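You operate a simulated robot arm through the tools that you are given. There is no shell and no other tool. Be economical: measure what you need, move in short steps, check, and stop when the job is done.

Carry out the task below with a simulated two-armed robot. There is one attempt and no reset: what you move stays moved.

## Task
Take the carton labelled "flasks" from the titration bench top and put it on the blue tray. Take the green stopper from the titration bench top and put it on top of the brown bottle there. Turn the stirrer one knob to 4. Take the cap off the bottle with the largest size on its label on the worktop before the drying rack and lay it down there. Fetch the red clip and set it on the door end of the titration bench. Open the tubing drawer, take the white cloth and put it inside and shut the drawer again. Press the red bath key three times. Any order will do. Set down upright: carton, green stopper.

The check looks at the end state, three seconds after you hand in, the way a careful person would. Anything else that was tipped, shoved, dropped, spilled or broken makes it a failure. Lids that push on must go on centred and level and be pressed home; caps that screw on are set level and turned clockwise until they are tight. Flat cloth is picked up by pressing the open fingertips on it (5 to 10 N) and closing them slowly along it; thin cloth reads only 2 to 8 mm in the jaws.

## Robot
Two 7-joint arms with two-finger parallel grippers on one trunk, on a base that drives. Base frame: it is fixed to the floor where the robot stands at the start and does not move with it; the origin is under the middle of the robot, x ahead of it, y to its left, z up; the surface under the hand at the start is at about z = 85. Lengths are in cm, angles in degrees, forces in N, time in s.
The left shoulder is at the start at [7, 18.7, 129], the right one opposite. With the tool pointing down near the work surface each hand reaches from about 18 to 78 cm from the robot's upright axis, wherever it stands, measured 20 degrees to its own side. Places, roughly: blue tray (17x12x3 cm) [50, -10, 90]; bottle [0, -175, 100]; brown bottle [75, 25, 100]; carton [50, -25, 100]; door end of the titration bench [70, 130, 80]; green stopper (4x3x5 cm) [70, -30, 90]; red bath key [-90, -180, 90]; red clip (6x5x3 cm) [-10, -170, 90]; stirrer one knob [40, -60, 90]; t drawer [60, 150, 60]; tubing drawer [50, 150, 70]; white cloth (10x7x3 cm) [-40, -160, 90]. Payload 3.91 kg a hand.
Tool frame (each hand has its own): the origin (TCP) lies between the finger pads and is the grasp point; the fingertips stand 3 cm ahead of it; z points along the fingers, y is the line along which they close. Largest opening 11 cm; finger width 2, thickness 1; the body of the gripper, 4.8 by 11.2 cm, starts 5.5 cm behind the TCP.
Orientation is told as [roll, pitch, yaw] about the base's x, y, z axes, in that order, counted from this pose: with the fingers straight down and closing along the base's y, the tool's x points along the base's -x, its y along +y and its z along -z.

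## Interface
- The arms move only by the tool servo_tool. It takes "left_moves", "right_moves" or both (then of equal length, played together; a hand with none holds still); each is a list of rows, each a list of 7 numbers: the shift along the base's x, y, z in m, then the turn, a rotation vector about the base's x, y, z in degrees, then the gripper command, from -1 (shut) to 1 (fully open), values between in proportion. In form: [[x, y, z, wx, wy, wz, fingers], ...]. A call has 1 to 8 rows; each row is the pose to reach, as a shift and turn from the pose commanded when the call began. Each row takes 0.2 s and may step no farther than 5 cm and 8.6 degrees from the row before; otherwise, or with a gripper value out of range, the whole call is refused. Where a pose cannot be reached the arm comes as near as it can. A force on the tool above 40 N (or 10 N above the force at the start of the call, whichever is more), or a blocked arm, ends the call early, and 0.2 s more pass. The fingers move at their own pace (about 7.2 cm/s each) and stop on an object; they squeeze with about 22 N. The grip force told is the motor's: it shows also when the fingers shut on nothing. Time passes only in rows, and 0.2 s behind the last, so rows that repeat a pose let the fingers close. The reply holds the time, the measured pose of the TCP, the force on the tool along the base axes, the opening and the grip force, in the units named above and with some noise, with the torque about the TCP (base axes, N m) and any sound that the robot's microphone picked up, and new pictures: "views" is both (left out), scene, wrist or none (wrist: the cameras of the hands that moved).
- Cameras (640 x 400 px; columns grow to the right, rows downward): "scene" is now at [12.88, -3.65, 151.45]; the picture's right is [-0.39, -0.92, -0.00], its down [-0.56, 0.24, -0.80] and it looks along [0.73, -0.31, -0.61] (base axes); focal length 266 px, centre (320, 200). "left" rides on the left gripper at [7.2, -1.7, -10.3] in its tool frame; the picture's right is [0.23, 0.97, 0.00], its down [-0.76, 0.18, -0.62] and it looks along [-0.61, 0.14, 0.78] (tool axes); focal length 222 px, centre (320, 200). "right" rides on the right gripper at [7.2, 1.7, -10.3] in its tool frame; the picture's right is [-0.23, 0.97, 0.00], its down [-0.76, -0.18, -0.62] and it looks along [-0.61, -0.14, 0.78] (tool axes); focal length 222 px, centre (320, 200). There is no depth. A picture from a camera that has moved, and an enlarged one, comes with that camera's place and axes in the base frame and with its lens.
- slide_trunk(by): slides the trunk up (or, below 0, down) by that many cm; the arms and the scene camera ride with it, the base frame stays. It gives what a move gives, with no picture.
- roll_base(legs): drives the robot by 1 to 6 legs, each [ahead, turn to the left] in cm and degrees, along the robot's own axes; the way and the turn of a leg run together, so that a leg with both is an arc; at most 150 cm and 180 degrees a leg. The arms and the cameras ride along, it lands a little off, and it stops where it bumps. It gives what a move gives, and a new picture of the scene camera.
- turn_head(pan, tilt): turns the head with the scene camera to pan (to the left, within 86 degrees either way) and tilt (down, from -29 to 69), counted from straight ahead of the robot. It gives what a move gives, and a new picture of the scene camera.
- enlarge(camera, box): a new picture of the part [left, top, right, bottom] of that camera's present view, enlarged. It takes no simulated time.
- close_job(): hands the job in; it is judged then, once.

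Work in short steps. Places have to be worked out from the pictures, the camera data and where the tool is seen: move nearer, look again, correct. Check each grasp and each placing, and mend what went wrong. You have 196 turns and 260 pictures in all, those below and enlarged ones among them. Open the grippers and draw the arms clear of the work before you hand the job in, unless the task says otherwise; then end with one line.

The tools are called as name(argument=value, ...) on one line, values as JSON. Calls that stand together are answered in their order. servo_tool: Moves the arms, as the interface text tells. Its arguments: {"type":"object","properties":{"left_moves":{"type":"array","items":{"type":"array","items":{"type":"number"}}},"right_moves":{"type":"array","items":{"type":"array","items":{"type":"number"}}},"views":{"type":"string","enum":["both","scene","wrist","none"]}},"required":[]} The other tools are called the same way: slide_trunk (by) slides the trunk up or down; roll_base (legs) drives the base; turn_head (pan, tilt) turns the head that bears the scene camera; enlarge (camera, box) takes an enlarged picture of a part of a camera's view; close_job () hands the job in.

At the start:

```text
clock: 0.0
left_tcp_pos: [45.65, -2.93, 127.2]
left_ee_rot: [0.0, 0.0, 0.0]
left_ft_force: [-0.6, -0.1, 0.5]
left_wrist_torque: [0.03, -0.02, -0.01]
left_gripper_width: 10.96
left_grip_force: 0.0
right_tcp_pos: [45.07, -44.44, 124.82]
right_ee_rot: [0.0, 0.1, 0.0]
right_ft_force: [0.1, 0.7, 0.0]
right_wrist_torque: [0.01, 0.02, 0.04]
right_gripper_width: 11.0
right_grip_force: 0.0
trunk travel left (down, up): [-80.0, 14.0]
robot x, y, heading: [0.42, 0.03, -0.2]
head pan, tilt: [-23.0, 37.3]
```

scene: 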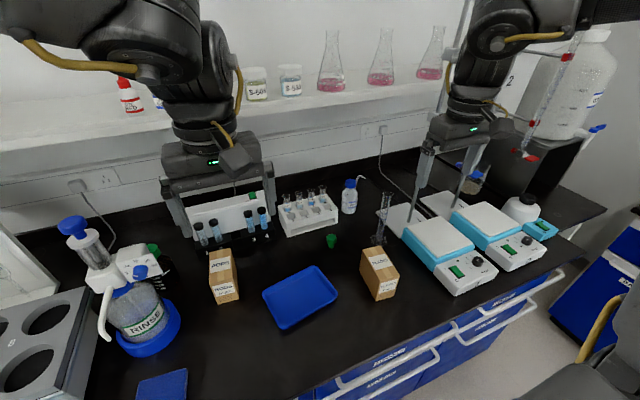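
right: 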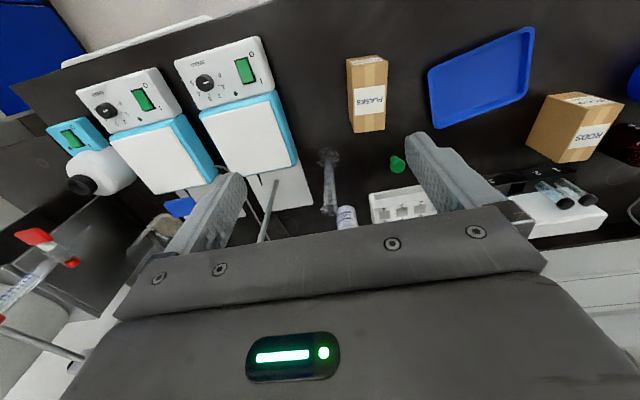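
left: 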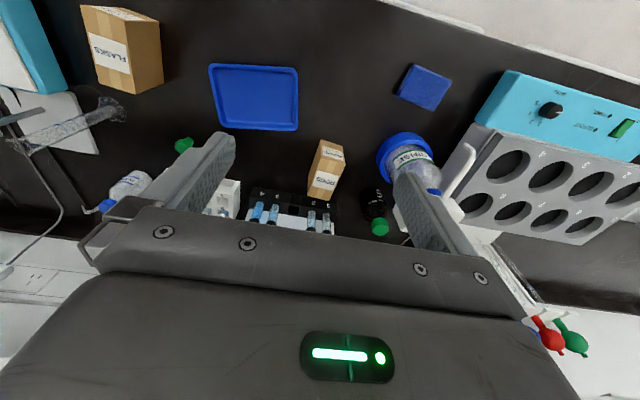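

The scene shows the carton, tray, a small green stopper and two stirrers. I enlarge to read the labels.

enlarge(camera="scene", box=[340, 160, 580, 310])

enlarge(camera="scene", box=[50, 180, 350, 367])

enlarge(camera="right", box=[60, 20, 300, 170])

enlarge(camera="left", box=[280, 60, 520, 260])

```text
2.67 times, centred on (460, 235) of scene
camera zoom: at [12.88, -3.65, 151.45], right [-0.39, -0.92, 0.0], down [-0.56, 0.24, -0.8], along [0.73, -0.31, -0.61], focal length 708 px, centre (-53, 107)
```

zoom: 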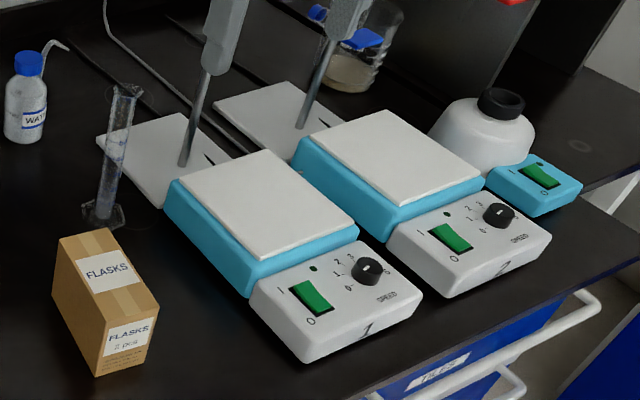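

```text
2.13 times, centred on (200, 274) of scene
camera zoom: at [12.88, -3.65, 151.45], right [-0.39, -0.92, 0.0], down [-0.56, 0.24, -0.8], along [0.73, -0.31, -0.61], focal length 567 px, centre (576, 43)
```

zoom: 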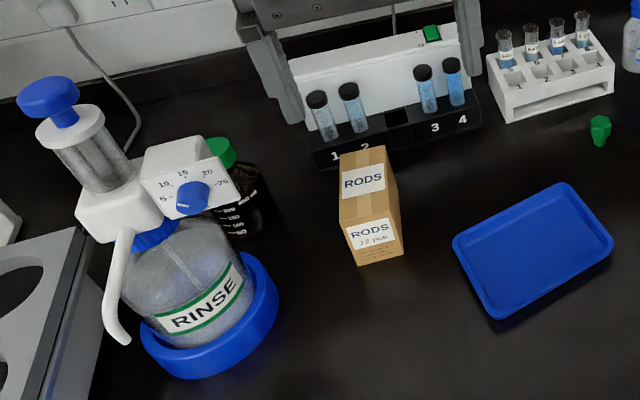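

```text
2.67 times, centred on (180, 95) of right
camera zoom: at [37.94, -42.83, 135.0], right [0.23, 0.97, 0.0], down [0.76, -0.18, 0.62], along [0.61, -0.14, -0.78], focal length 592 px, centre (693, 480)
```

zoom: 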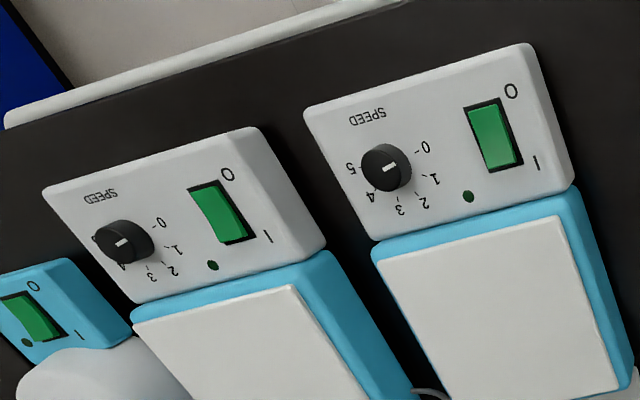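

```text
2.00 times, centred on (400, 160) of left
camera zoom: at [38.45, -4.47, 137.53], right [-0.23, 0.97, 0.0], down [0.76, 0.18, 0.62], along [0.61, 0.14, -0.78], focal length 444 px, centre (160, 280)
```

zoom: 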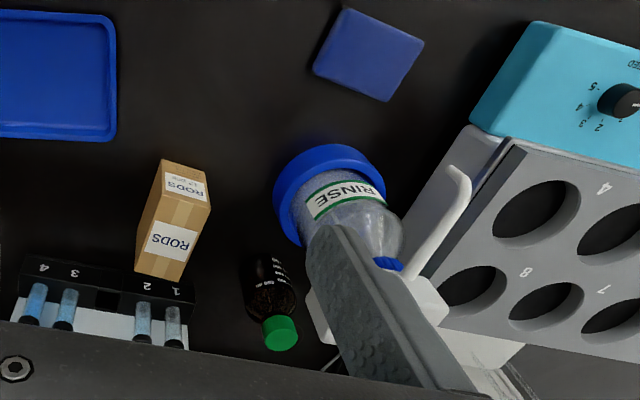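

The stopper I put at about (68,-31), the carton centred near (50,-38) with its long side along x, the tray near (54,-15), and the knob of stirrer 1 near (42,-66). I bring the right hand above the carton to check.

servo_tool(right_moves=[[0.02, 0.02, -0.03, 0, 0, 0, 1], [0.04, 0.04, -0.06, 0, 0, 0, 1], [0.054, 0.064, -0.09, 0, 0, 0, 1], [0.054, 0.064, -0.135, 0, 0, 0, 1], [0.054, 0.064, -0.17, 0, 0, 0, 1], [0.054, 0.064, -0.17, 0, 0, 0, 1]], views="both")

```text
clock: 1.4
left_tcp_pos: [45.56, -2.8, 127.28]
left_ee_rot: [0.0, 0.0, 0.0]
left_ft_force: [0.1, 0.9, -0.6]
left_wrist_torque: [0.01, 0.02, -0.05]
left_gripper_width: 10.99
left_grip_force: 0.2
right_tcp_pos: [50.51, -37.86, 107.77]
right_ee_rot: [0.1, 0.0, 0.0]
right_ft_force: [-0.8, -0.2, -0.6]
right_wrist_torque: [-0.03, 0.02, 0.0]
right_gripper_width: 10.98
right_grip_force: 0.0
trunk travel left (down, up): [-80.0, 14.0]
robot x, y, heading: [-0.09, 0.29, 0.1]
head pan, tilt: [-23.0, 37.3]
camera scene: at [12.79, -3.54, 151.46], right [-0.39, -0.92, 0.0], down [-0.56, 0.24, -0.8], along [0.73, -0.31, -0.61], focal length 266 px, centre (320, 200)
camera right: at [43.35, -36.17, 118.05], right [0.23, 0.97, 0.0], down [0.76, -0.18, 0.62], along [0.61, -0.14, -0.78], focal length 222 px, centre (320, 200)
```

scene: 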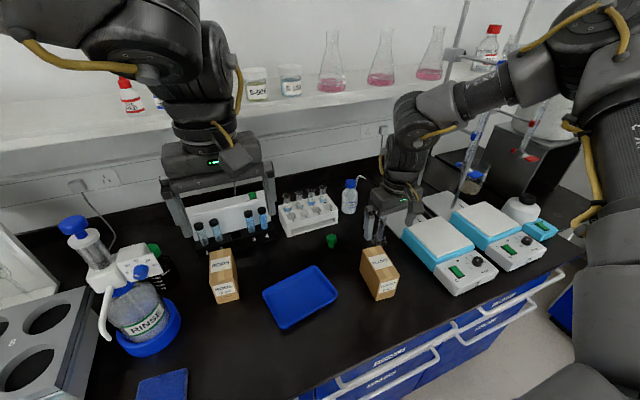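
right: 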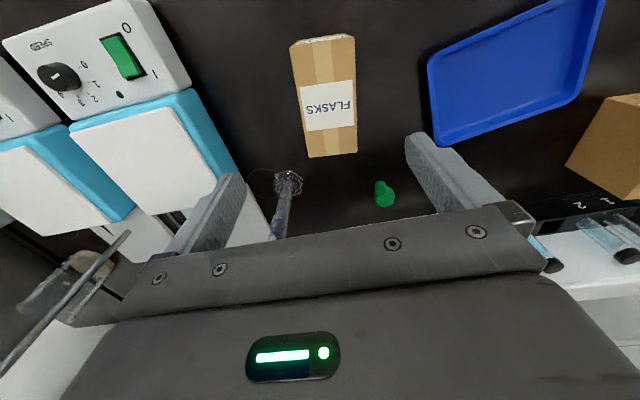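

The carton's top reads as centred at about (50.1,-36.8), turned −6°. I line up, lower with open fingers and close.

servo_tool(right_moves=[[-0.004, 0.01, -0.03, 0, 0, -6, 1], [-0.004, 0.01, -0.07, 0, 0, -6, 1], [-0.004, 0.01, -0.11, 0, 0, -6, 1], [-0.004, 0.01, -0.14, 0, 0, -6, 1], [-0.004, 0.01, -0.158, 0, 0, -6, 1], [-0.004, 0.01, -0.158, 0, 0, -6, 1]], views="both")

```text
clock: 2.8
left_tcp_pos: [45.62, -2.95, 127.2]
left_ee_rot: [0.1, 0.0, 0.0]
left_ft_force: [0.1, 1.7, -0.9]
left_wrist_torque: [-0.01, 0.0, -0.04]
left_gripper_width: 10.99
left_grip_force: 0.0
right_tcp_pos: [49.41, -37.53, 93.43]
right_ee_rot: [0.1, 0.0, -6.2]
right_ft_force: [-0.1, 0.0, 0.2]
right_wrist_torque: [-0.03, -0.02, 0.01]
right_gripper_width: 11.01
right_grip_force: 0.0
right hand out of reach, approached as far as the arm can: row 4, 5, 6
trunk travel left (down, up): [-80.0, 14.0]
robot x, y, heading: [-0.17, -0.29, -0.0]
head pan, tilt: [-23.0, 37.3]
camera scene: at [12.88, -3.7, 151.44], right [-0.39, -0.92, 0.0], down [-0.56, 0.24, -0.8], along [0.73, -0.31, -0.61], focal length 266 px, centre (320, 200)
camera right: at [42.36, -35.43, 103.75], right [0.33, 0.94, 0.0], down [0.74, -0.26, 0.62], along [0.59, -0.2, -0.78], focal length 222 px, centre (320, 200)
```

scene: 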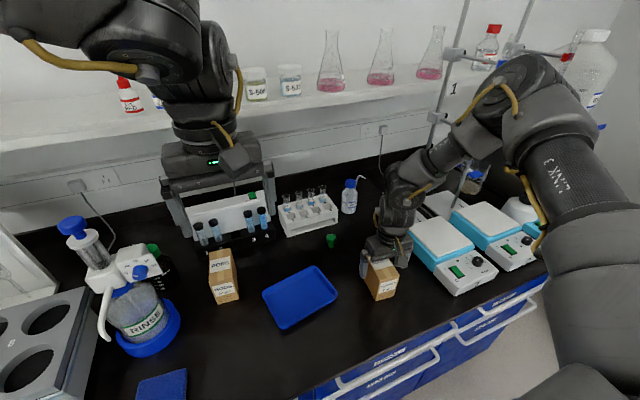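
right: 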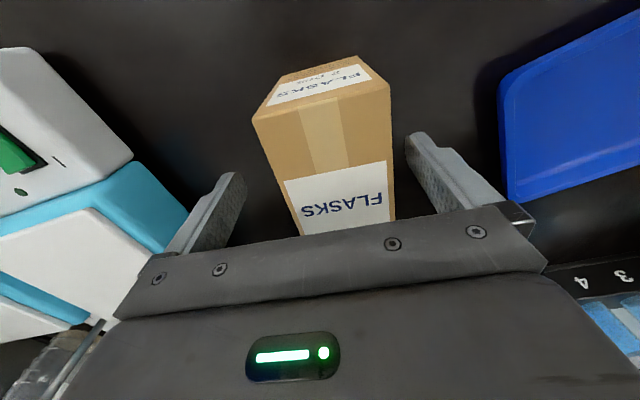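

The hand stopped short at z 93.4 because of arm reach, straddling the carton well. I lower the trunk 2 cm to deepen the hold.

slide_trunk(by=-2)

servo_tool(right_moves=[[0, 0, 0, 0, 0, 0, 0.5], [0, 0, 0, 0, 0, 0, -0.2], [0, 0, 0, 0, 0, 0, -1], [0, 0, 0, 0, 0, 0, -1], [0, 0, 0, 0, 0, 0, -1]], views="wrist")

```text
clock: 3.5
left_tcp_pos: [45.59, -2.7, 125.22]
left_ee_rot: [0.0, 0.1, 0.0]
left_ft_force: [0.1, -0.1, 0.1]
left_wrist_torque: [0.01, -0.01, -0.01]
left_gripper_width: 10.99
left_grip_force: 0.1
right_tcp_pos: [49.47, -37.76, 91.43]
right_ee_rot: [0.0, 0.1, -6.0]
right_ft_force: [0.0, 0.2, 0.1]
right_wrist_torque: [0.0, 0.03, 0.01]
right_gripper_width: 11.01
right_grip_force: 0.0
trunk travel left (down, up): [-78.0, 16.0]
robot x, y, heading: [-0.2, -0.13, 0.2]
head pan, tilt: [-23.0, 37.3]
```

```text
clock: 4.7
left_tcp_pos: [45.64, -2.77, 125.18]
left_ee_rot: [0.0, 0.1, 0.0]
left_ft_force: [0.5, -0.2, -0.1]
left_wrist_torque: [-0.01, 0.01, 0.0]
left_gripper_width: 11.0
left_grip_force: 0.2
right_tcp_pos: [49.34, -37.82, 91.58]
right_ee_rot: [0.0, 0.0, -6.0]
right_ft_force: [1.9, 0.4, 0.1]
right_wrist_torque: [-0.05, 0.07, 0.03]
right_gripper_width: 5.8
right_grip_force: 22.4
trunk travel left (down, up): [-78.0, 16.0]
robot x, y, heading: [-0.18, -0.05, 0.1]
head pan, tilt: [-23.0, 37.3]
camera right: at [42.39, -35.38, 101.78], right [0.33, 0.94, 0.0], down [0.74, -0.26, 0.62], along [0.59, -0.2, -0.78], focal length 222 px, centre (320, 200)
```

right: 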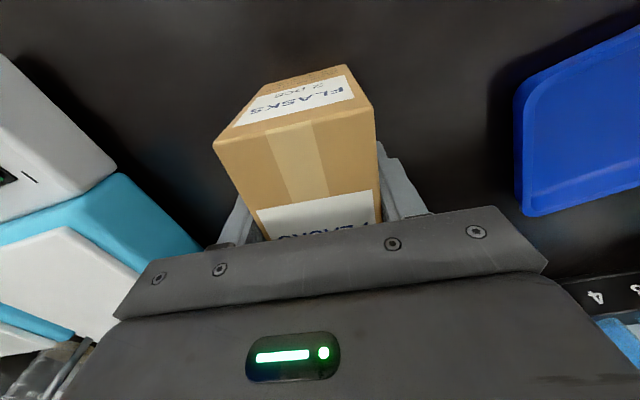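

Held at 5.8 cm. I lift it and begin turning toward the tray's long axis, moving the left hand out of the way at the same time.

servo_tool(right_moves=[[0, 0, 0.03, 0, 0, 0, -1], [0, 0, 0.07, 0, 0, 0, -1], [0, 0.03, 0.09, 0, 0, -8, -1], [0.01, 0.06, 0.09, 0, 0, -16, -1], [0.02, 0.09, 0.09, 0, 0, -24, -1], [0.03, 0.12, 0.09, 0, 0, -32, -1], [0.04, 0.15, 0.09, 0, 0, -40, -1], [0.04, 0.18, 0.09, 0, 0, -48, -1]], left_moves=[[0, 0.03, 0, 0, 0, 0, 1], [0, 0.06, 0, 0, 0, 0, 1], [0, 0.1, 0, 0, 0, 0, 1], [0, 0.14, 0, 0, 0, 0, 1], [0, 0.18, 0, 0, 0, 0, 1], [0, 0.2, 0, 0, 0, 0, 1], [0, 0.22, 0, 0, 0, 0, 1], [0, 0.24, 0, 0, 0, 0, 1]], views="none")

servo_tool(right_moves=[[0, 0.02, 0, 0, 0, -8, -1], [0, 0.04, 0, 0, 0, -16, -1], [0, 0.04, 0, 0, 0, -24, -1], [0, 0.04, 0, 0, 0, -24, -1]], views="both")

```text
clock: 6.5
left_tcp_pos: [43.37, 17.24, 124.17]
left_ee_rot: [0.1, 0.0, 0.1]
left_ft_force: [-0.2, -0.4, 0.2]
left_wrist_torque: [0.0, 0.03, 0.04]
left_gripper_width: 11.01
left_grip_force: 0.0
left hand out of reach, approached as far as the arm can: row 6, 7, 8
right_tcp_pos: [61.26, -39.46, 111.71]
right_ee_rot: [0.1, 0.1, -53.2]
right_ft_force: [-0.2, -1.0, -2.5]
right_wrist_torque: [0.03, 0.02, -0.03]
right_gripper_width: 5.8
right_grip_force: 21.7
right hand out of reach, approached as far as the arm can: row 4, 5, 6, 7, 8
trunk travel left (down, up): [-78.0, 16.0]
robot x, y, heading: [0.18, 0.18, 0.2]
head pan, tilt: [-23.0, 37.3]
```

```text
clock: 7.5
left_tcp_pos: [43.34, 17.47, 124.22]
left_ee_rot: [0.0, 0.1, 0.2]
left_ft_force: [0.0, -0.4, -0.1]
left_wrist_torque: [-0.02, 0.01, -0.02]
left_gripper_width: 11.0
left_grip_force: 0.0
right_tcp_pos: [62.1, -50.64, 112.62]
right_ee_rot: [0.5, -0.1, -75.3]
right_ft_force: [-0.2, -0.8, -2.9]
right_wrist_torque: [0.04, 0.01, 0.0]
right_gripper_width: 5.81
right_grip_force: 21.6
right hand out of reach, approached as far as the arm can: row 1, 2, 3, 4
trunk travel left (down, up): [-78.0, 16.0]
robot x, y, heading: [-0.31, 0.05, 0.0]
head pan, tilt: [-23.0, 37.3]
camera scene: at [12.93, -3.69, 149.44], right [-0.39, -0.92, 0.0], down [-0.56, 0.24, -0.79], along [0.73, -0.31, -0.61], focal length 266 px, centre (320, 200)
camera right: at [61.91, -43.25, 122.78], right [1.0, 0.03, 0.01], down [0.02, -0.78, 0.62], along [0.02, -0.62, -0.78], focal length 222 px, centre (320, 200)
```

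scene: 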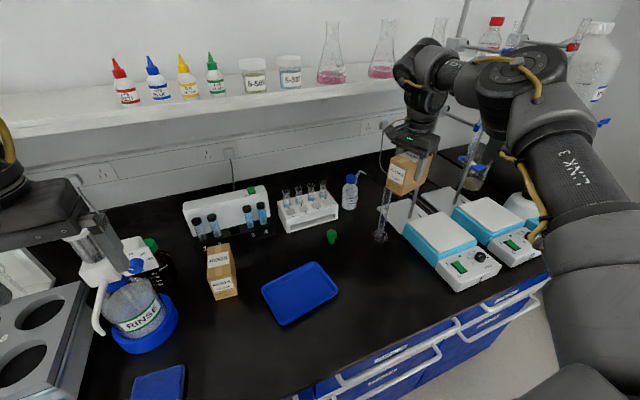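
right: 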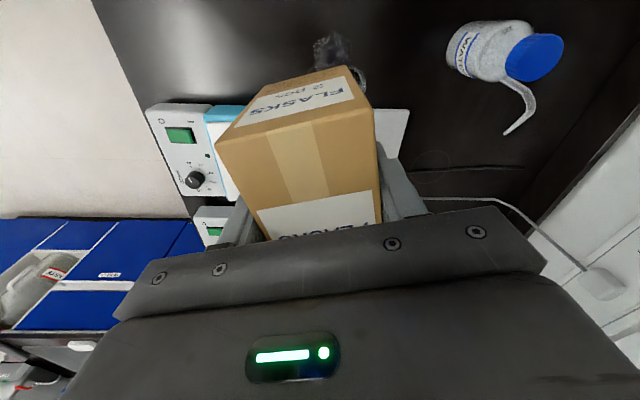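

Turning the right hand to negative yaw drives it out of reach and it drifted to (62,-51). I undo that turn gently at height, then will try the positive turning direction.

servo_tool(right_moves=[[-0.02, 0.01, 0, 0, 0, 8, -1], [-0.04, 0.02, 0, 0, 0, 16, -1], [-0.06, 0.03, 0, 0, 0, 24, -1], [-0.08, 0.04, 0, 0, 0, 32, -1], [-0.1, 0.05, 0, 0, 0, 40, -1], [-0.12, 0.06, 0, 0, 0, 48, -1], [-0.13, 0.07, 0, 0, 0, 56, -1], [-0.14, 0.08, 0, 0, 0, 64, -1]], views="none")

```text
clock: 9.3
left_tcp_pos: [43.31, 17.5, 124.2]
left_ee_rot: [0.0, 0.0, 0.1]
left_ft_force: [0.8, -0.4, -0.8]
left_wrist_torque: [-0.02, -0.03, -0.01]
left_gripper_width: 11.0
left_grip_force: 0.0
right_tcp_pos: [47.95, -42.28, 112.45]
right_ee_rot: [0.6, -0.2, -11.1]
right_ft_force: [-0.1, 0.3, -2.5]
right_wrist_torque: [0.04, 0.02, 0.01]
right_gripper_width: 5.79
right_grip_force: 21.6
trunk travel left (down, up): [-78.0, 16.0]
robot x, y, heading: [0.01, 0.0, -0.1]
head pan, tilt: [-23.0, 37.3]
```

That worked back. Now I turn the positive way while moving toward the tray.

servo_tool(right_moves=[[0, 0.01, 0, 0, 0, 8, -1], [0, 0.03, 0, 0, 0, 16, -1], [0, 0.05, 0, 0, 0, 24, -1], [0.01, 0.07, 0, 0, 0, 32, -1], [0.02, 0.09, 0, 0, 0, 40, -1], [0.03, 0.12, 0, 0, 0, 48, -1], [0.04, 0.15, 0, 0, 0, 56, -1], [0.05, 0.18, 0, 0, 0, 64, -1]], views="none")

```text
clock: 11.1
left_tcp_pos: [43.49, 17.57, 124.12]
left_ee_rot: [0.0, 0.0, 0.2]
left_ft_force: [-0.3, -0.3, -0.8]
left_wrist_torque: [0.01, 0.02, -0.01]
left_gripper_width: 10.99
left_grip_force: 0.1
right_tcp_pos: [52.47, -25.16, 112.25]
right_ee_rot: [0.6, -0.2, 52.9]
right_ft_force: [-0.3, 0.3, -2.3]
right_wrist_torque: [-0.02, 0.01, 0.01]
right_gripper_width: 5.79
right_grip_force: 21.8
right hand out of reach, approached as far as the arm can: row 8
trunk travel left (down, up): [-78.0, 16.0]
robot x, y, heading: [-0.05, 0.04, 0.1]
head pan, tilt: [-23.0, 37.3]
```

servo_tool(right_moves=[[0, 0, 0, 0, 0, 8, -1], [0, 0, 0, 0, 0, 16, -1], [0, 0.01, 0, 0, 0, 24, -1], [0, 0.03, 0, 0, 0, 32, -1], [0, 0.05, 0, 0, 0, 40, -1], [0, 0.07, 0, 0, 0, 44, -1], [0, 0.09, 0, 0, 0, 44, -1], [0, 0.1, 0, 0, 0, 44, -1]], views="both")

```text
clock: 12.9
left_tcp_pos: [43.47, 17.42, 124.2]
left_ee_rot: [0.1, 0.0, 0.3]
left_ft_force: [-0.5, 0.0, -0.2]
left_wrist_torque: [0.0, 0.01, -0.03]
left_gripper_width: 10.98
left_grip_force: 0.2
right_tcp_pos: [48.87, -23.29, 112.53]
right_ee_rot: [0.5, -0.3, 96.7]
right_ft_force: [0.5, 1.0, -3.3]
right_wrist_torque: [0.01, 0.0, 0.0]
right_gripper_width: 5.8
right_grip_force: 21.9
right hand out of reach, approached as far as the arm can: row 3, 4, 5, 6, 7, 8
trunk travel left (down, up): [-78.0, 16.0]
robot x, y, heading: [-0.21, -0.12, -0.0]
head pan, tilt: [-23.0, 37.3]
camera scene: at [12.95, -3.65, 149.44], right [-0.39, -0.92, 0.0], down [-0.56, 0.24, -0.79], along [0.73, -0.31, -0.61], focal length 266 px, centre (320, 200)
camera right: at [48.27, -30.72, 122.81], right [-0.99, 0.11, 0.01], down [0.09, 0.77, 0.63], along [0.06, 0.62, -0.78], focal length 222 px, centre (320, 200)
```

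scene: 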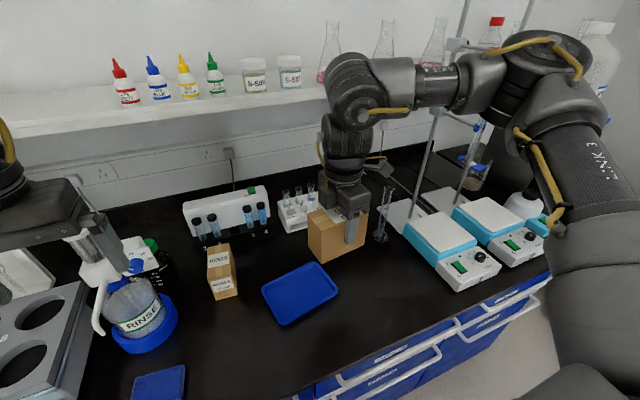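
right: 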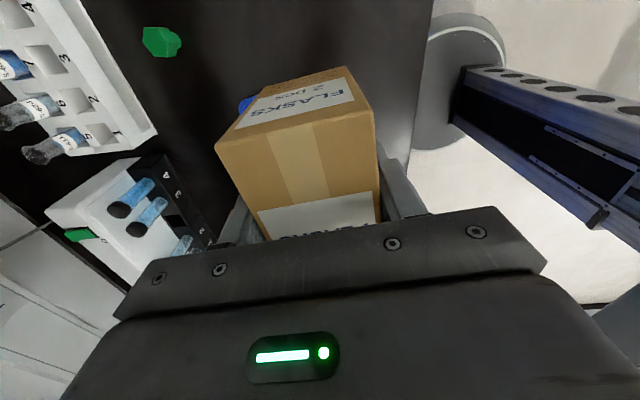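

At yaw 97 and (49,-23). Turning the base left 8° carries the carton to about (52,-16) with yaw 105, which suits the tray.

roll_base(legs=[[0, 8]])

```text
clock: 13.9
left_tcp_pos: [40.56, 23.06, 124.28]
left_ee_rot: [0.1, 0.0, 8.3]
left_ft_force: [-0.3, 0.2, 0.7]
left_wrist_torque: [0.0, -0.01, 0.0]
left_gripper_width: 11.02
left_grip_force: 0.1
right_tcp_pos: [51.67, -16.38, 112.44]
right_ee_rot: [0.5, -0.4, 104.8]
right_ft_force: [-0.2, -0.2, -3.0]
right_wrist_torque: [0.0, -0.02, 0.01]
right_gripper_width: 5.78
right_grip_force: 21.7
trunk travel left (down, up): [-78.0, 16.0]
robot x, y, heading: [-0.11, 0.02, 7.9]
head pan, tilt: [-23.0, 37.3]
camera scene: at [13.3, -2.08, 149.44], right [-0.26, -0.97, 0.0], down [-0.59, 0.16, -0.79], along [0.77, -0.2, -0.61], focal length 266 px, centre (320, 200)
```

scene: 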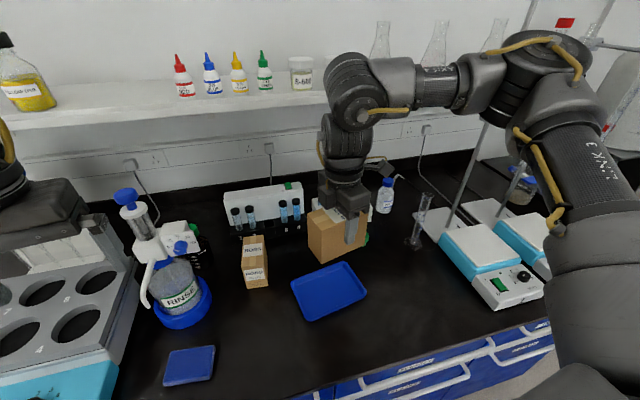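

The tray centre works out at (53.4,-15.4), long axis about 101°. I shift the carton over it and begin lowering.

servo_tool(right_moves=[[0.01, 0.002, -0.02, 0, 0, -1.5, -1], [0.018, 0.004, -0.05, -0.5, 0.4, -3, -1], [0.018, 0.004, -0.08, -0.5, 0.4, -3, -1], [0.018, 0.004, -0.11, -0.5, 0.4, -3, -1], [0.018, 0.004, -0.14, -0.5, 0.4, -3, -1], [0.018, 0.004, -0.16, -0.5, 0.4, -3, -1]], views="both")

```text
clock: 15.3
left_tcp_pos: [40.48, 23.38, 124.22]
left_ee_rot: [0.0, 0.0, 8.2]
left_ft_force: [-0.5, 0.5, -0.4]
left_wrist_torque: [0.03, 0.0, -0.01]
left_gripper_width: 10.99
left_grip_force: 0.1
right_tcp_pos: [51.6, -20.33, 100.03]
right_ee_rot: [0.8, 0.0, 101.8]
right_ft_force: [0.3, 0.3, -2.7]
right_wrist_torque: [0.01, -0.01, 0.04]
right_gripper_width: 5.76
right_grip_force: 21.6
right hand out of reach, approached as far as the arm can: row 1, 2, 3, 4, 5, 6
trunk travel left (down, up): [-78.0, 16.0]
robot x, y, heading: [0.05, 0.07, 8.1]
head pan, tilt: [-23.0, 37.3]
camera scene: at [13.25, -1.75, 149.45], right [-0.26, -0.97, 0.0], down [-0.59, 0.16, -0.8], along [0.77, -0.21, -0.61], focal length 266 px, centre (320, 200)
camera right: at [51.74, -27.78, 110.17], right [-1.0, 0.02, 0.02], down [0.03, 0.78, 0.62], along [0.0, 0.62, -0.78], focal length 222 px, centre (320, 200)
```

scene: 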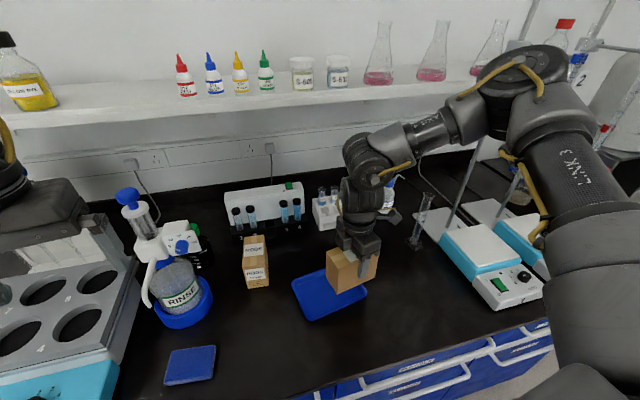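
right: 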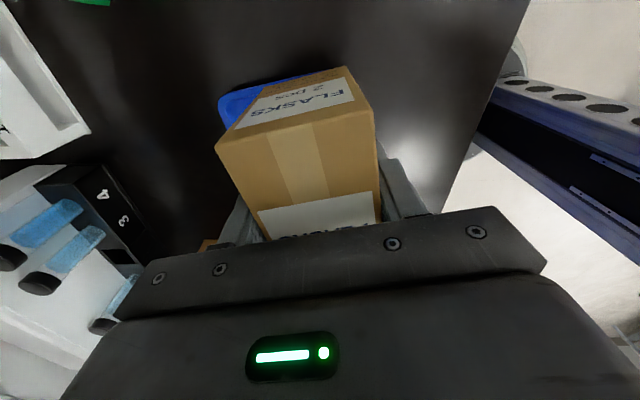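

The arm falls 4–5 cm short in y; another 5° of base turn closes this, then I lower the trunk part way.

roll_base(legs=[[0, 5]])

slide_trunk(by=-4)

servo_tool(right_moves=[[0, 0, 0, 0, 0, -5, -1], [0, 0, 0, 0, 0, -5, -1]], views="both")

```text
clock: 16.2
left_tcp_pos: [38.47, 26.42, 124.34]
left_ee_rot: [0.1, 0.0, 13.1]
left_ft_force: [0.9, 0.1, 0.7]
left_wrist_torque: [0.03, 0.01, -0.04]
left_gripper_width: 11.03
left_grip_force: 0.1
right_tcp_pos: [53.25, -16.15, 99.81]
right_ee_rot: [0.9, -0.1, 106.7]
right_ft_force: [1.0, 0.0, -3.0]
right_wrist_torque: [0.0, -0.03, -0.02]
right_gripper_width: 5.78
right_grip_force: 22.0
trunk travel left (down, up): [-78.0, 16.0]
robot x, y, heading: [-0.02, 0.1, 13.1]
head pan, tilt: [-23.0, 37.3]
camera scene: at [13.4, -1.03, 149.44], right [-0.17, -0.98, 0.0], down [-0.6, 0.11, -0.79], along [0.78, -0.14, -0.61], focal length 266 px, centre (320, 200)
```

scene: 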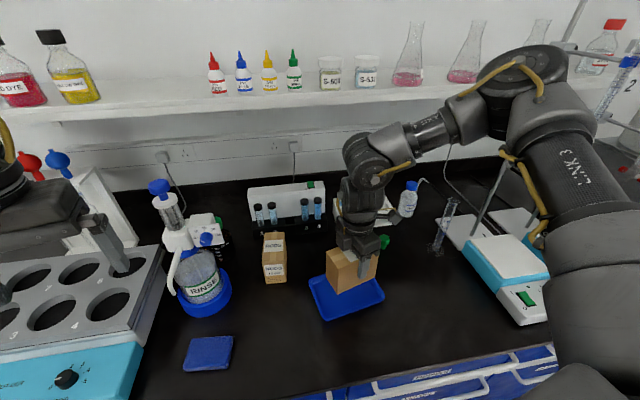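

```text
clock: 17.0
left_tcp_pos: [38.3, 26.78, 120.14]
left_ee_rot: [0.0, 0.1, 13.1]
left_ft_force: [0.4, 0.0, 0.0]
left_wrist_torque: [-0.03, -0.01, 0.01]
left_gripper_width: 10.98
left_grip_force: 0.0
right_tcp_pos: [53.19, -15.8, 96.02]
right_ee_rot: [1.0, 0.0, 106.7]
right_ft_force: [-1.6, 0.0, -3.3]
right_wrist_torque: [-0.02, 0.01, 0.01]
right_gripper_width: 5.8
right_grip_force: 21.4
trunk travel left (down, up): [-74.0, 20.0]
robot x, y, heading: [-0.25, -0.24, 13.2]
head pan, tilt: [-23.0, 37.3]
```

```text
clock: 17.6
left_tcp_pos: [38.24, 26.69, 120.16]
left_ee_rot: [0.1, 0.0, 13.1]
left_ft_force: [-0.2, -0.7, 0.7]
left_wrist_torque: [0.01, -0.02, 0.0]
left_gripper_width: 10.99
left_grip_force: 0.0
right_tcp_pos: [53.24, -15.62, 95.78]
right_ee_rot: [0.9, 0.1, 101.8]
right_ft_force: [-0.3, -0.4, -1.7]
right_wrist_torque: [-0.01, 0.02, 0.04]
right_gripper_width: 5.79
right_grip_force: 21.9
trunk travel left (down, up): [-74.0, 20.0]
robot x, y, heading: [0.03, -0.06, 13.2]
head pan, tilt: [-23.0, 37.3]
camera scene: at [13.29, -0.59, 145.45], right [-0.17, -0.98, 0.0], down [-0.6, 0.11, -0.8], along [0.78, -0.14, -0.61], focal length 266 px, centre (320, 200)
camera right: at [53.24, -23.24, 106.2], right [-1.0, 0.03, 0.02], down [0.03, 0.78, 0.62], along [0.0, 0.62, -0.79], focal length 222 px, centre (320, 200)
```

scene: 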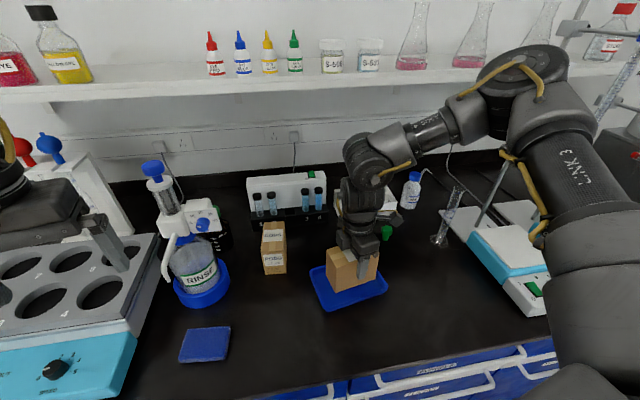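
right: 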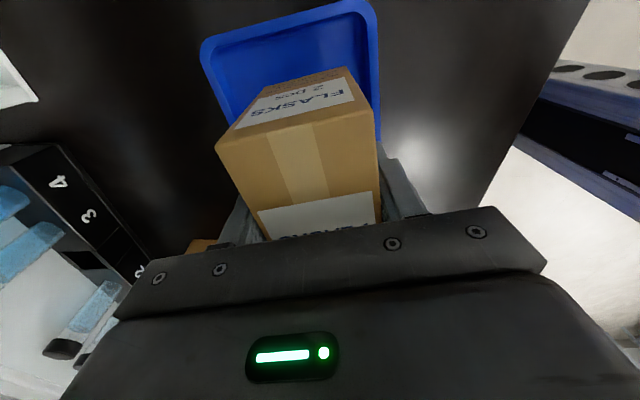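

The carton is over the tray, perhaps 1 cm too near; I shift +0.8 cm in x and lower gently.

servo_tool(right_moves=[[0.008, 0, -0.005, -0.9, 0, 0, -1], [0.008, 0, -0.015, -0.9, 0, 0, -1], [0.008, 0, -0.025, -0.9, 0, 0, -1], [0.008, 0, -0.03, -0.9, 0, 0, -1]], views="none")

```text
clock: 18.6
left_tcp_pos: [38.28, 26.65, 120.14]
left_ee_rot: [0.0, -0.1, 13.1]
left_ft_force: [-0.7, 0.4, 0.0]
left_wrist_torque: [-0.01, 0.02, 0.02]
left_gripper_width: 10.99
left_grip_force: 0.2
right_tcp_pos: [53.55, -17.38, 94.09]
right_ee_rot: [1.1, 0.8, 101.7]
right_ft_force: [-0.7, 0.9, -3.1]
right_wrist_torque: [-0.03, -0.02, -0.01]
right_gripper_width: 5.79
right_grip_force: 22.4
right hand out of reach, approached as far as the arm can: row 1, 2, 3, 4
trunk travel left (down, up): [-74.0, 20.0]
robot x, y, heading: [-0.1, -0.04, 13.1]
head pan, tilt: [-23.0, 37.3]
```

It slipped 1.7 cm in y. A 2° base turn fixes that, then the trunk brings it down.

roll_base(legs=[[0, 2]])

slide_trunk(by=-1.3)

enlarge(camera="scene", box=[260, 180, 460, 330])

```text
clock: 19.4
left_tcp_pos: [37.35, 27.82, 120.36]
left_ee_rot: [0.2, 0.1, 15.0]
left_ft_force: [0.1, -0.2, 0.1]
left_wrist_torque: [0.02, 0.01, -0.01]
left_gripper_width: 11.0
left_grip_force: 0.0
right_tcp_pos: [54.13, -15.82, 93.98]
right_ee_rot: [1.1, 0.9, 103.7]
right_ft_force: [-0.3, 0.1, -2.5]
right_wrist_torque: [0.01, 0.01, -0.03]
right_gripper_width: 5.8
right_grip_force: 22.3
trunk travel left (down, up): [-74.0, 20.0]
robot x, y, heading: [0.13, -0.08, 14.9]
head pan, tilt: [-23.0, 37.3]
camera scene: at [13.38, -0.39, 145.44], right [-0.14, -0.99, 0.0], down [-0.6, 0.09, -0.79], along [0.79, -0.11, -0.61], focal length 266 px, centre (320, 200)
```

scene: 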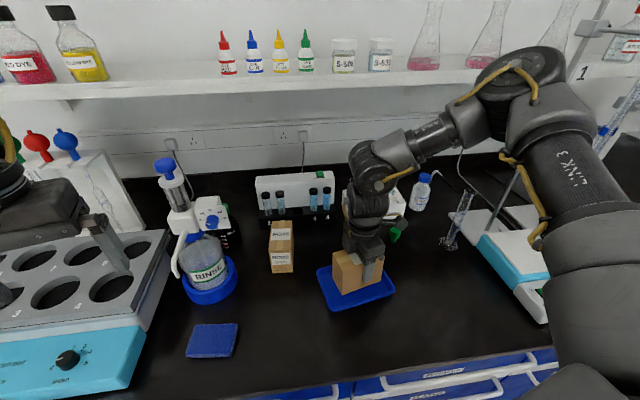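

```text
clock: 20.0
left_tcp_pos: [37.41, 27.94, 118.91]
left_ee_rot: [0.1, -0.1, 14.9]
left_ft_force: [0.4, -0.4, -0.1]
left_wrist_torque: [-0.02, 0.05, 0.05]
left_gripper_width: 10.99
left_grip_force: 0.1
right_tcp_pos: [54.1, -15.62, 92.77]
right_ee_rot: [1.1, 0.9, 103.8]
right_ft_force: [-0.1, -0.3, -2.3]
right_wrist_torque: [-0.01, -0.02, 0.01]
right_gripper_width: 5.78
right_grip_force: 21.6
trunk travel left (down, up): [-72.7, 21.3]
robot x, y, heading: [-0.22, 0.02, 15.1]
head pan, tilt: [-23.0, 37.3]
```

```text
2.67 times, centred on (360, 255) of scene
camera zoom: at [13.38, -0.24, 144.14], right [-0.14, -0.99, 0.0], down [-0.6, 0.09, -0.79], along [0.79, -0.11, -0.61], focal length 708 px, centre (213, 53)
```

zoom: 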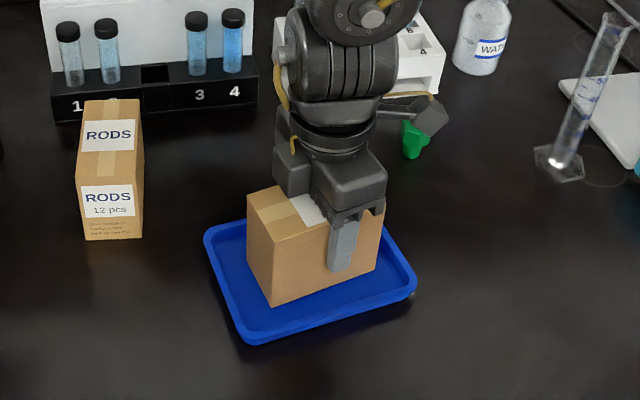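

Well inside the tray. I lower the last bit in small trunk steps, watching for contact.

slide_trunk(by=-0.5)

slide_trunk(by=-0.3)

```text
clock: 20.5
left_tcp_pos: [37.5, 27.99, 118.45]
left_ee_rot: [0.1, -0.1, 15.0]
left_ft_force: [-0.7, 0.3, 0.2]
left_wrist_torque: [-0.01, -0.03, 0.03]
left_gripper_width: 10.99
left_grip_force: 0.0
right_tcp_pos: [54.12, -15.66, 92.23]
right_ee_rot: [1.1, 0.7, 103.6]
right_ft_force: [0.3, 0.7, -3.0]
right_wrist_torque: [-0.02, 0.0, 0.02]
right_gripper_width: 5.79
right_grip_force: 22.2
trunk travel left (down, up): [-72.2, 21.8]
robot x, y, heading: [-0.34, 0.17, 14.9]
head pan, tilt: [-23.0, 37.3]
```

```text
clock: 21.1
left_tcp_pos: [37.27, 27.91, 118.09]
left_ee_rot: [0.0, -0.2, 15.0]
left_ft_force: [0.4, -0.4, 0.0]
left_wrist_torque: [0.02, 0.0, -0.02]
left_gripper_width: 11.0
left_grip_force: 0.0
right_tcp_pos: [54.07, -15.64, 92.18]
right_ee_rot: [0.9, 0.8, 103.7]
right_ft_force: [-0.5, -1.0, 5.9]
right_wrist_torque: [0.48, -0.05, 0.04]
right_gripper_width: 5.79
right_grip_force: 22.3
trunk travel left (down, up): [-71.9, 22.1]
robot x, y, heading: [0.34, 0.2, 14.6]
head pan, tilt: [-23.0, 37.3]
```

Contact at 5.9 N. I open only a little (to about 7.5 cm) and rise.

servo_tool(right_moves=[[0, 0, 0, 0, 0, 0, 0.3], [0, 0, 0, 0, 0, 0, 0.35], [0, 0, 0.03, 0, 0, 0, 0.35], [0, 0, 0.07, 0, 0, 0, 0.35], [0, 0, 0.11, 0, 0, 0, 0.35]], views="scene")

```text
clock: 22.3
left_tcp_pos: [37.29, 27.92, 118.08]
left_ee_rot: [0.0, 0.0, 15.1]
left_ft_force: [0.8, -0.5, 0.6]
left_wrist_torque: [0.01, 0.0, 0.0]
left_gripper_width: 10.98
left_grip_force: 0.0
right_tcp_pos: [54.06, -15.59, 103.19]
right_ee_rot: [1.0, 1.0, 103.8]
right_ft_force: [-0.2, 0.4, 0.5]
right_wrist_torque: [0.0, 0.01, -0.01]
right_gripper_width: 7.42
right_grip_force: 0.0
trunk travel left (down, up): [-71.9, 22.1]
robot x, y, heading: [-0.08, -0.18, 14.8]
head pan, tilt: [-23.0, 37.3]
camera scene: at [13.19, -0.14, 143.35], right [-0.14, -0.99, 0.0], down [-0.6, 0.08, -0.8], along [0.79, -0.11, -0.61], focal length 266 px, centre (320, 200)
```

scene: 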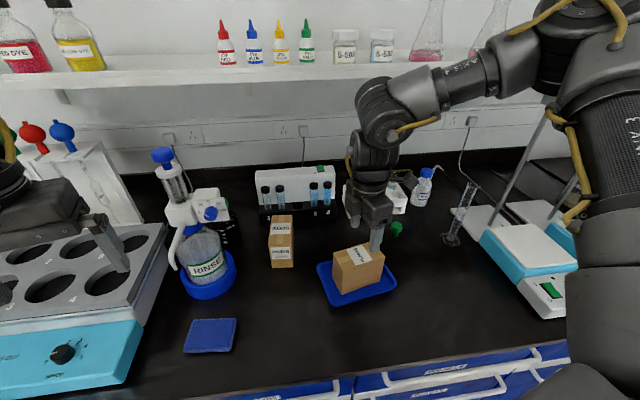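

Carton sits upright in the tray. I raise the right hand and unwind its yaw, taking a left wrist look toward the brown bottle as well.

servo_tool(right_moves=[[0, -0.01, 0.03, 0, 0, -8, 0.35], [0, -0.02, 0.06, 0, 0, -16, 0.35], [0, -0.03, 0.08, 0, 0, -24, 0.35], [0, -0.04, 0.1, 0, 0, -32, 0.35], [0, -0.05, 0.1, 0, 0, -40, 0.35], [0, -0.06, 0.1, 0, 0, -48, 0.35], [0, -0.06, 0.1, 0, 0, -56, 0.35], [0, -0.06, 0.1, 0, 0, -64, 0.35]], left_moves=[[0, 0, 0, 0, 0, 0, 1], [0, 0, 0, 0, 0, 0, 1], [0, 0, 0, 0, 0, 0, 1], [0, 0, 0, 0, 0, 0, 1], [0, 0, 0, 0, 0, 0, 1], [0, 0, 0, 0, 0, 0, 1], [0, 0, 0, 0, 0, 0, 1], [0, 0, 0, 0, 0, 0, 1]], views="wrist")

```text
clock: 24.1
left_tcp_pos: [37.52, 27.94, 118.1]
left_ee_rot: [0.0, 0.0, 15.1]
left_ft_force: [0.5, -0.8, 0.7]
left_wrist_torque: [0.03, 0.01, -0.02]
left_gripper_width: 11.01
left_grip_force: 0.0
right_tcp_pos: [54.18, -21.66, 112.96]
right_ee_rot: [1.1, 0.9, 39.6]
right_ft_force: [-0.4, -0.1, -0.6]
right_wrist_torque: [0.0, 0.0, 0.01]
right_gripper_width: 7.42
right_grip_force: 0.0
trunk travel left (down, up): [-71.9, 22.1]
robot x, y, heading: [-0.01, 0.06, 14.9]
head pan, tilt: [-23.0, 37.3]
camera right: at [47.78, -25.07, 123.38], right [-0.44, 0.9, 0.02], down [0.72, 0.34, 0.61], along [0.54, 0.28, -0.79], focal length 222 px, centre (320, 200)
camera left: at [30.88, 24.58, 128.45], right [-0.47, 0.88, 0.0], down [0.69, 0.37, 0.62], along [0.55, 0.29, -0.78], focal length 222 px, centre (320, 200)
```

right: 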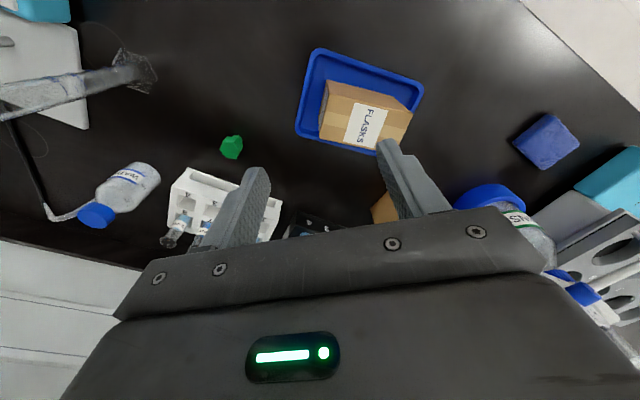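
left: 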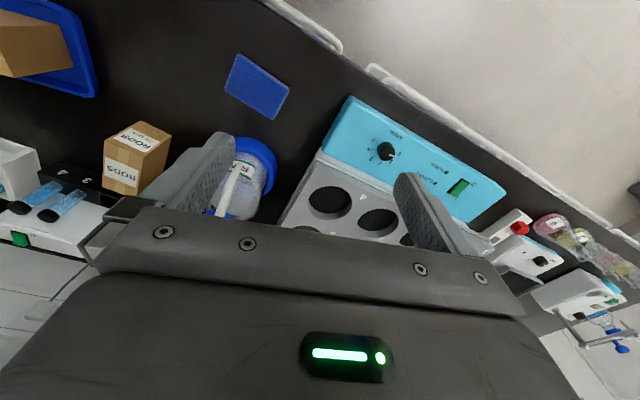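

enlarge(camera="right", box=[190, 120, 270, 170])

enlarge(camera="scene", box=[140, 130, 300, 310])

```text
8.00 times, centred on (230, 145) of right
camera zoom: at [47.78, -25.07, 123.38], right [-0.44, 0.9, 0.02], down [0.72, 0.34, 0.61], along [0.54, 0.28, -0.79], focal length 1777 px, centre (1040, 640)
```

zoom: 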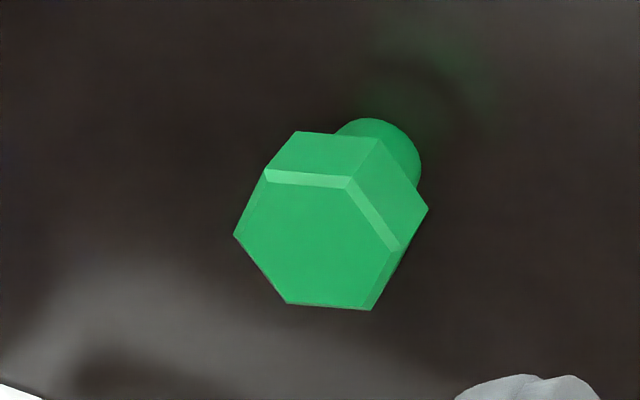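

```text
2.22 times, centred on (220, 220) of scene
camera zoom: at [13.32, -0.16, 143.35], right [-0.14, -0.99, 0.0], down [-0.6, 0.08, -0.8], along [0.79, -0.11, -0.61], focal length 590 px, centre (542, 156)
```

zoom: 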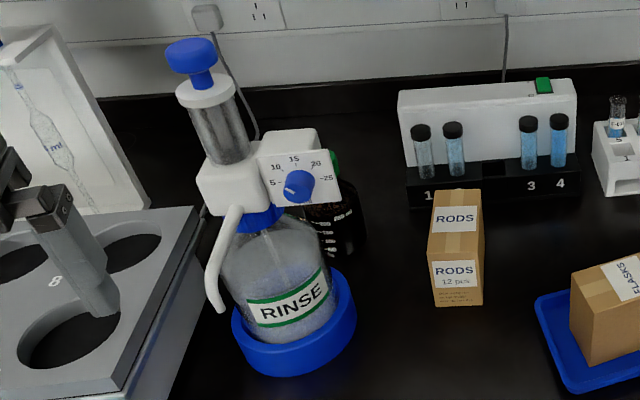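

The stopper has a hex head about 2.8 cm across flats, standing on its stem at (67.8,-30.9), with flats facing near yaw −10. I turn the base back 13° and bring the right hand above it.

roll_base(legs=[[0, -13]])

servo_tool(right_moves=[[0.02, 0, 0, 0, 0, -6, 0.35], [0.05, 0, 0, 0, 0, -12, 0.35], [0.08, 0, -0.02, 0, 0, -18, 0.35], [0.11, 0.01, -0.04, 0, 0, -24, 0.35], [0.14, 0.02, -0.06, 0, 0, -30, 0.35], [0.17, 0.02, -0.08, 0, 0, -36, 0.35], [0.17, 0.02, -0.08, 0, 0, -36, 0.35]], views="both")

```text
clock: 25.3
left_tcp_pos: [42.68, 18.85, 118.06]
left_ee_rot: [-0.1, 0.0, 2.1]
left_ft_force: [-0.6, -0.3, 0.9]
left_wrist_torque: [0.02, -0.01, -0.01]
left_gripper_width: 11.01
left_grip_force: 0.1
right_tcp_pos: [47.96, -33.26, 113.09]
right_ee_rot: [1.0, 0.9, 26.7]
right_ft_force: [-0.3, 0.4, -0.2]
right_wrist_torque: [-0.03, 0.0, 0.0]
right_gripper_width: 7.42
right_grip_force: 0.1
trunk travel left (down, up): [-71.9, 22.1]
robot x, y, heading: [-0.01, 0.49, 2.1]
head pan, tilt: [-23.0, 37.3]
camera scene: at [13.0, -3.17, 143.34], right [-0.36, -0.93, 0.0], down [-0.57, 0.22, -0.8], along [0.74, -0.29, -0.61], focal length 266 px, centre (320, 200)
```

scene: 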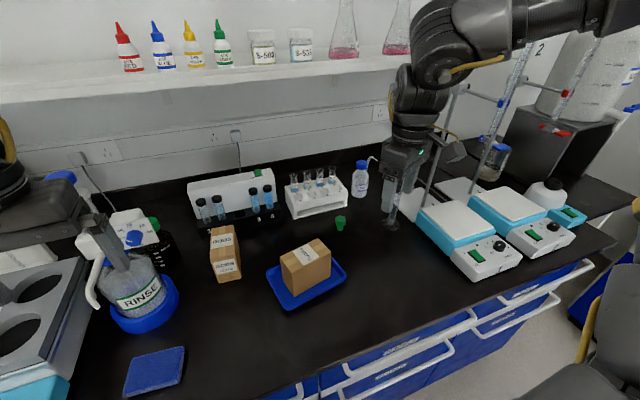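

```text
clock: 26.9
left_tcp_pos: [42.74, 18.91, 118.09]
left_ee_rot: [0.0, 0.0, 2.1]
left_ft_force: [0.7, 0.1, -0.7]
left_wrist_torque: [0.01, -0.03, 0.02]
left_gripper_width: 11.0
left_grip_force: 0.2
right_tcp_pos: [61.25, -32.83, 104.93]
right_ee_rot: [1.2, 0.8, -9.4]
right_ft_force: [0.0, -0.3, -0.6]
right_wrist_torque: [-0.04, -0.01, 0.0]
right_gripper_width: 7.45
right_grip_force: 0.1
right hand out of reach, approached as far as the arm can: row 5, 6, 7
trunk travel left (down, up): [-71.9, 22.1]
robot x, y, heading: [-0.15, 0.38, 1.9]
head pan, tilt: [-23.0, 37.3]
camera scene: at [13.01, -3.11, 143.35], right [-0.36, -0.93, 0.0], down [-0.57, 0.22, -0.8], along [0.74, -0.29, -0.61], focal length 266 px, centre (320, 200)
camera right: at [54.56, -30.3, 115.32], right [0.38, 0.92, 0.02], down [0.73, -0.31, 0.61], along [0.57, -0.22, -0.79], focal length 222 px, centre (320, 200)
```

scene: 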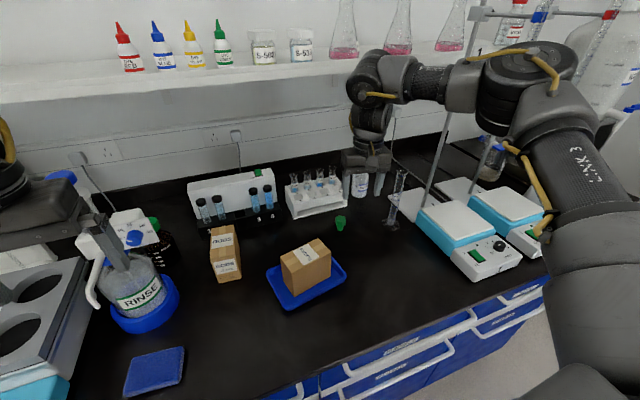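
right: 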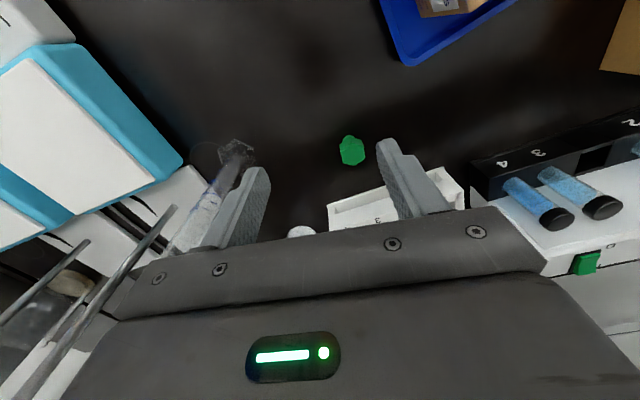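

The arm ran short at x=61 at this height. I go a bit lower and try forward again.

servo_tool(right_moves=[[0, 0.01, -0.04, 0, 0, 0, 0.35], [0.02, 0.02, -0.07, -1, -0.8, 0, 0.35], [0.04, 0.02, -0.07, -1, -0.8, 0, 0.35], [0.065, 0.02, -0.07, -1, -0.8, 0, 0.35], [0.065, 0.02, -0.07, -1, -0.8, 0, 0.35]], views="none")

```text
clock: 28.1
left_tcp_pos: [42.74, 18.89, 118.05]
left_ee_rot: [0.0, 0.0, 2.1]
left_ft_force: [-0.4, 0.7, 0.3]
left_wrist_torque: [0.01, 0.01, 0.02]
left_gripper_width: 11.01
left_grip_force: 0.0
right_tcp_pos: [61.03, -33.58, 99.71]
right_ee_rot: [0.2, -0.2, -9.3]
right_ft_force: [0.2, -0.1, -0.6]
right_wrist_torque: [0.01, 0.0, -0.01]
right_gripper_width: 7.43
right_grip_force: 0.0
right hand out of reach, approached as far as the arm can: row 1, 2, 3, 4, 5
trunk travel left (down, up): [-71.9, 22.1]
robot x, y, heading: [-0.09, 0.16, 1.8]
head pan, tilt: [-23.0, 37.3]
```

Negative yaw seems to be what limits the reach, so I turn to yaw +50 (another pair of flats) and try again at z≈101.

servo_tool(right_moves=[[0, 0, 0.02, 0, 0, 8, 0.35], [0, 0.01, 0.02, 0, 0, 16, 0.35], [0, 0.02, 0.02, 0, 0, 24, 0.35], [0, 0.03, 0.02, 0, 0, 32, 0.35], [0, 0.03, 0.02, 0, 0, 40, 0.35], [0.02, 0.03, 0, 0, 0, 48, 0.35], [0.045, 0.03, 0, 0, 0, 56, 0.35], [0.068, 0.027, 0, 0, 0, 60, 0.35]], views="wrist")

```text
clock: 29.9
left_tcp_pos: [42.64, 18.92, 118.03]
left_ee_rot: [0.0, -0.1, 2.1]
left_ft_force: [0.2, -0.2, -0.2]
left_wrist_torque: [-0.01, 0.04, 0.02]
left_gripper_width: 10.99
left_grip_force: 0.2
right_tcp_pos: [61.4, -34.03, 100.82]
right_ee_rot: [0.3, -0.3, 50.8]
right_ft_force: [0.1, 0.2, -0.9]
right_wrist_torque: [0.03, 0.0, 0.03]
right_gripper_width: 7.41
right_grip_force: 0.1
right hand out of reach, approached as far as the arm can: row 2, 3, 4, 5, 6, 7, 8
trunk travel left (down, up): [-71.9, 22.1]
robot x, y, heading: [0.01, 0.04, 1.7]
head pan, tilt: [-23.0, 37.3]
camera right: at [55.58, -38.69, 111.03], right [-0.61, 0.79, 0.0], down [0.62, 0.47, 0.63], along [0.49, 0.39, -0.78], focal length 222 px, centre (320, 200)
```

right: 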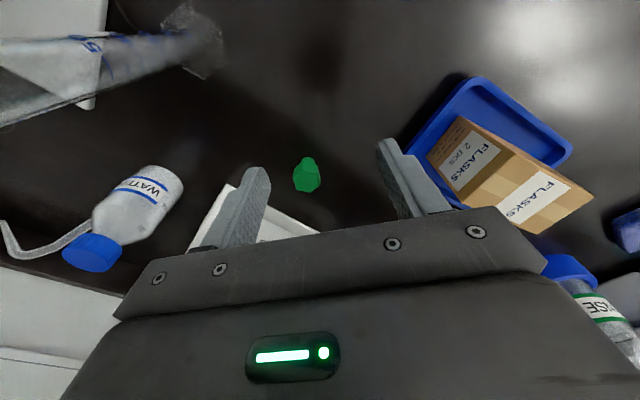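

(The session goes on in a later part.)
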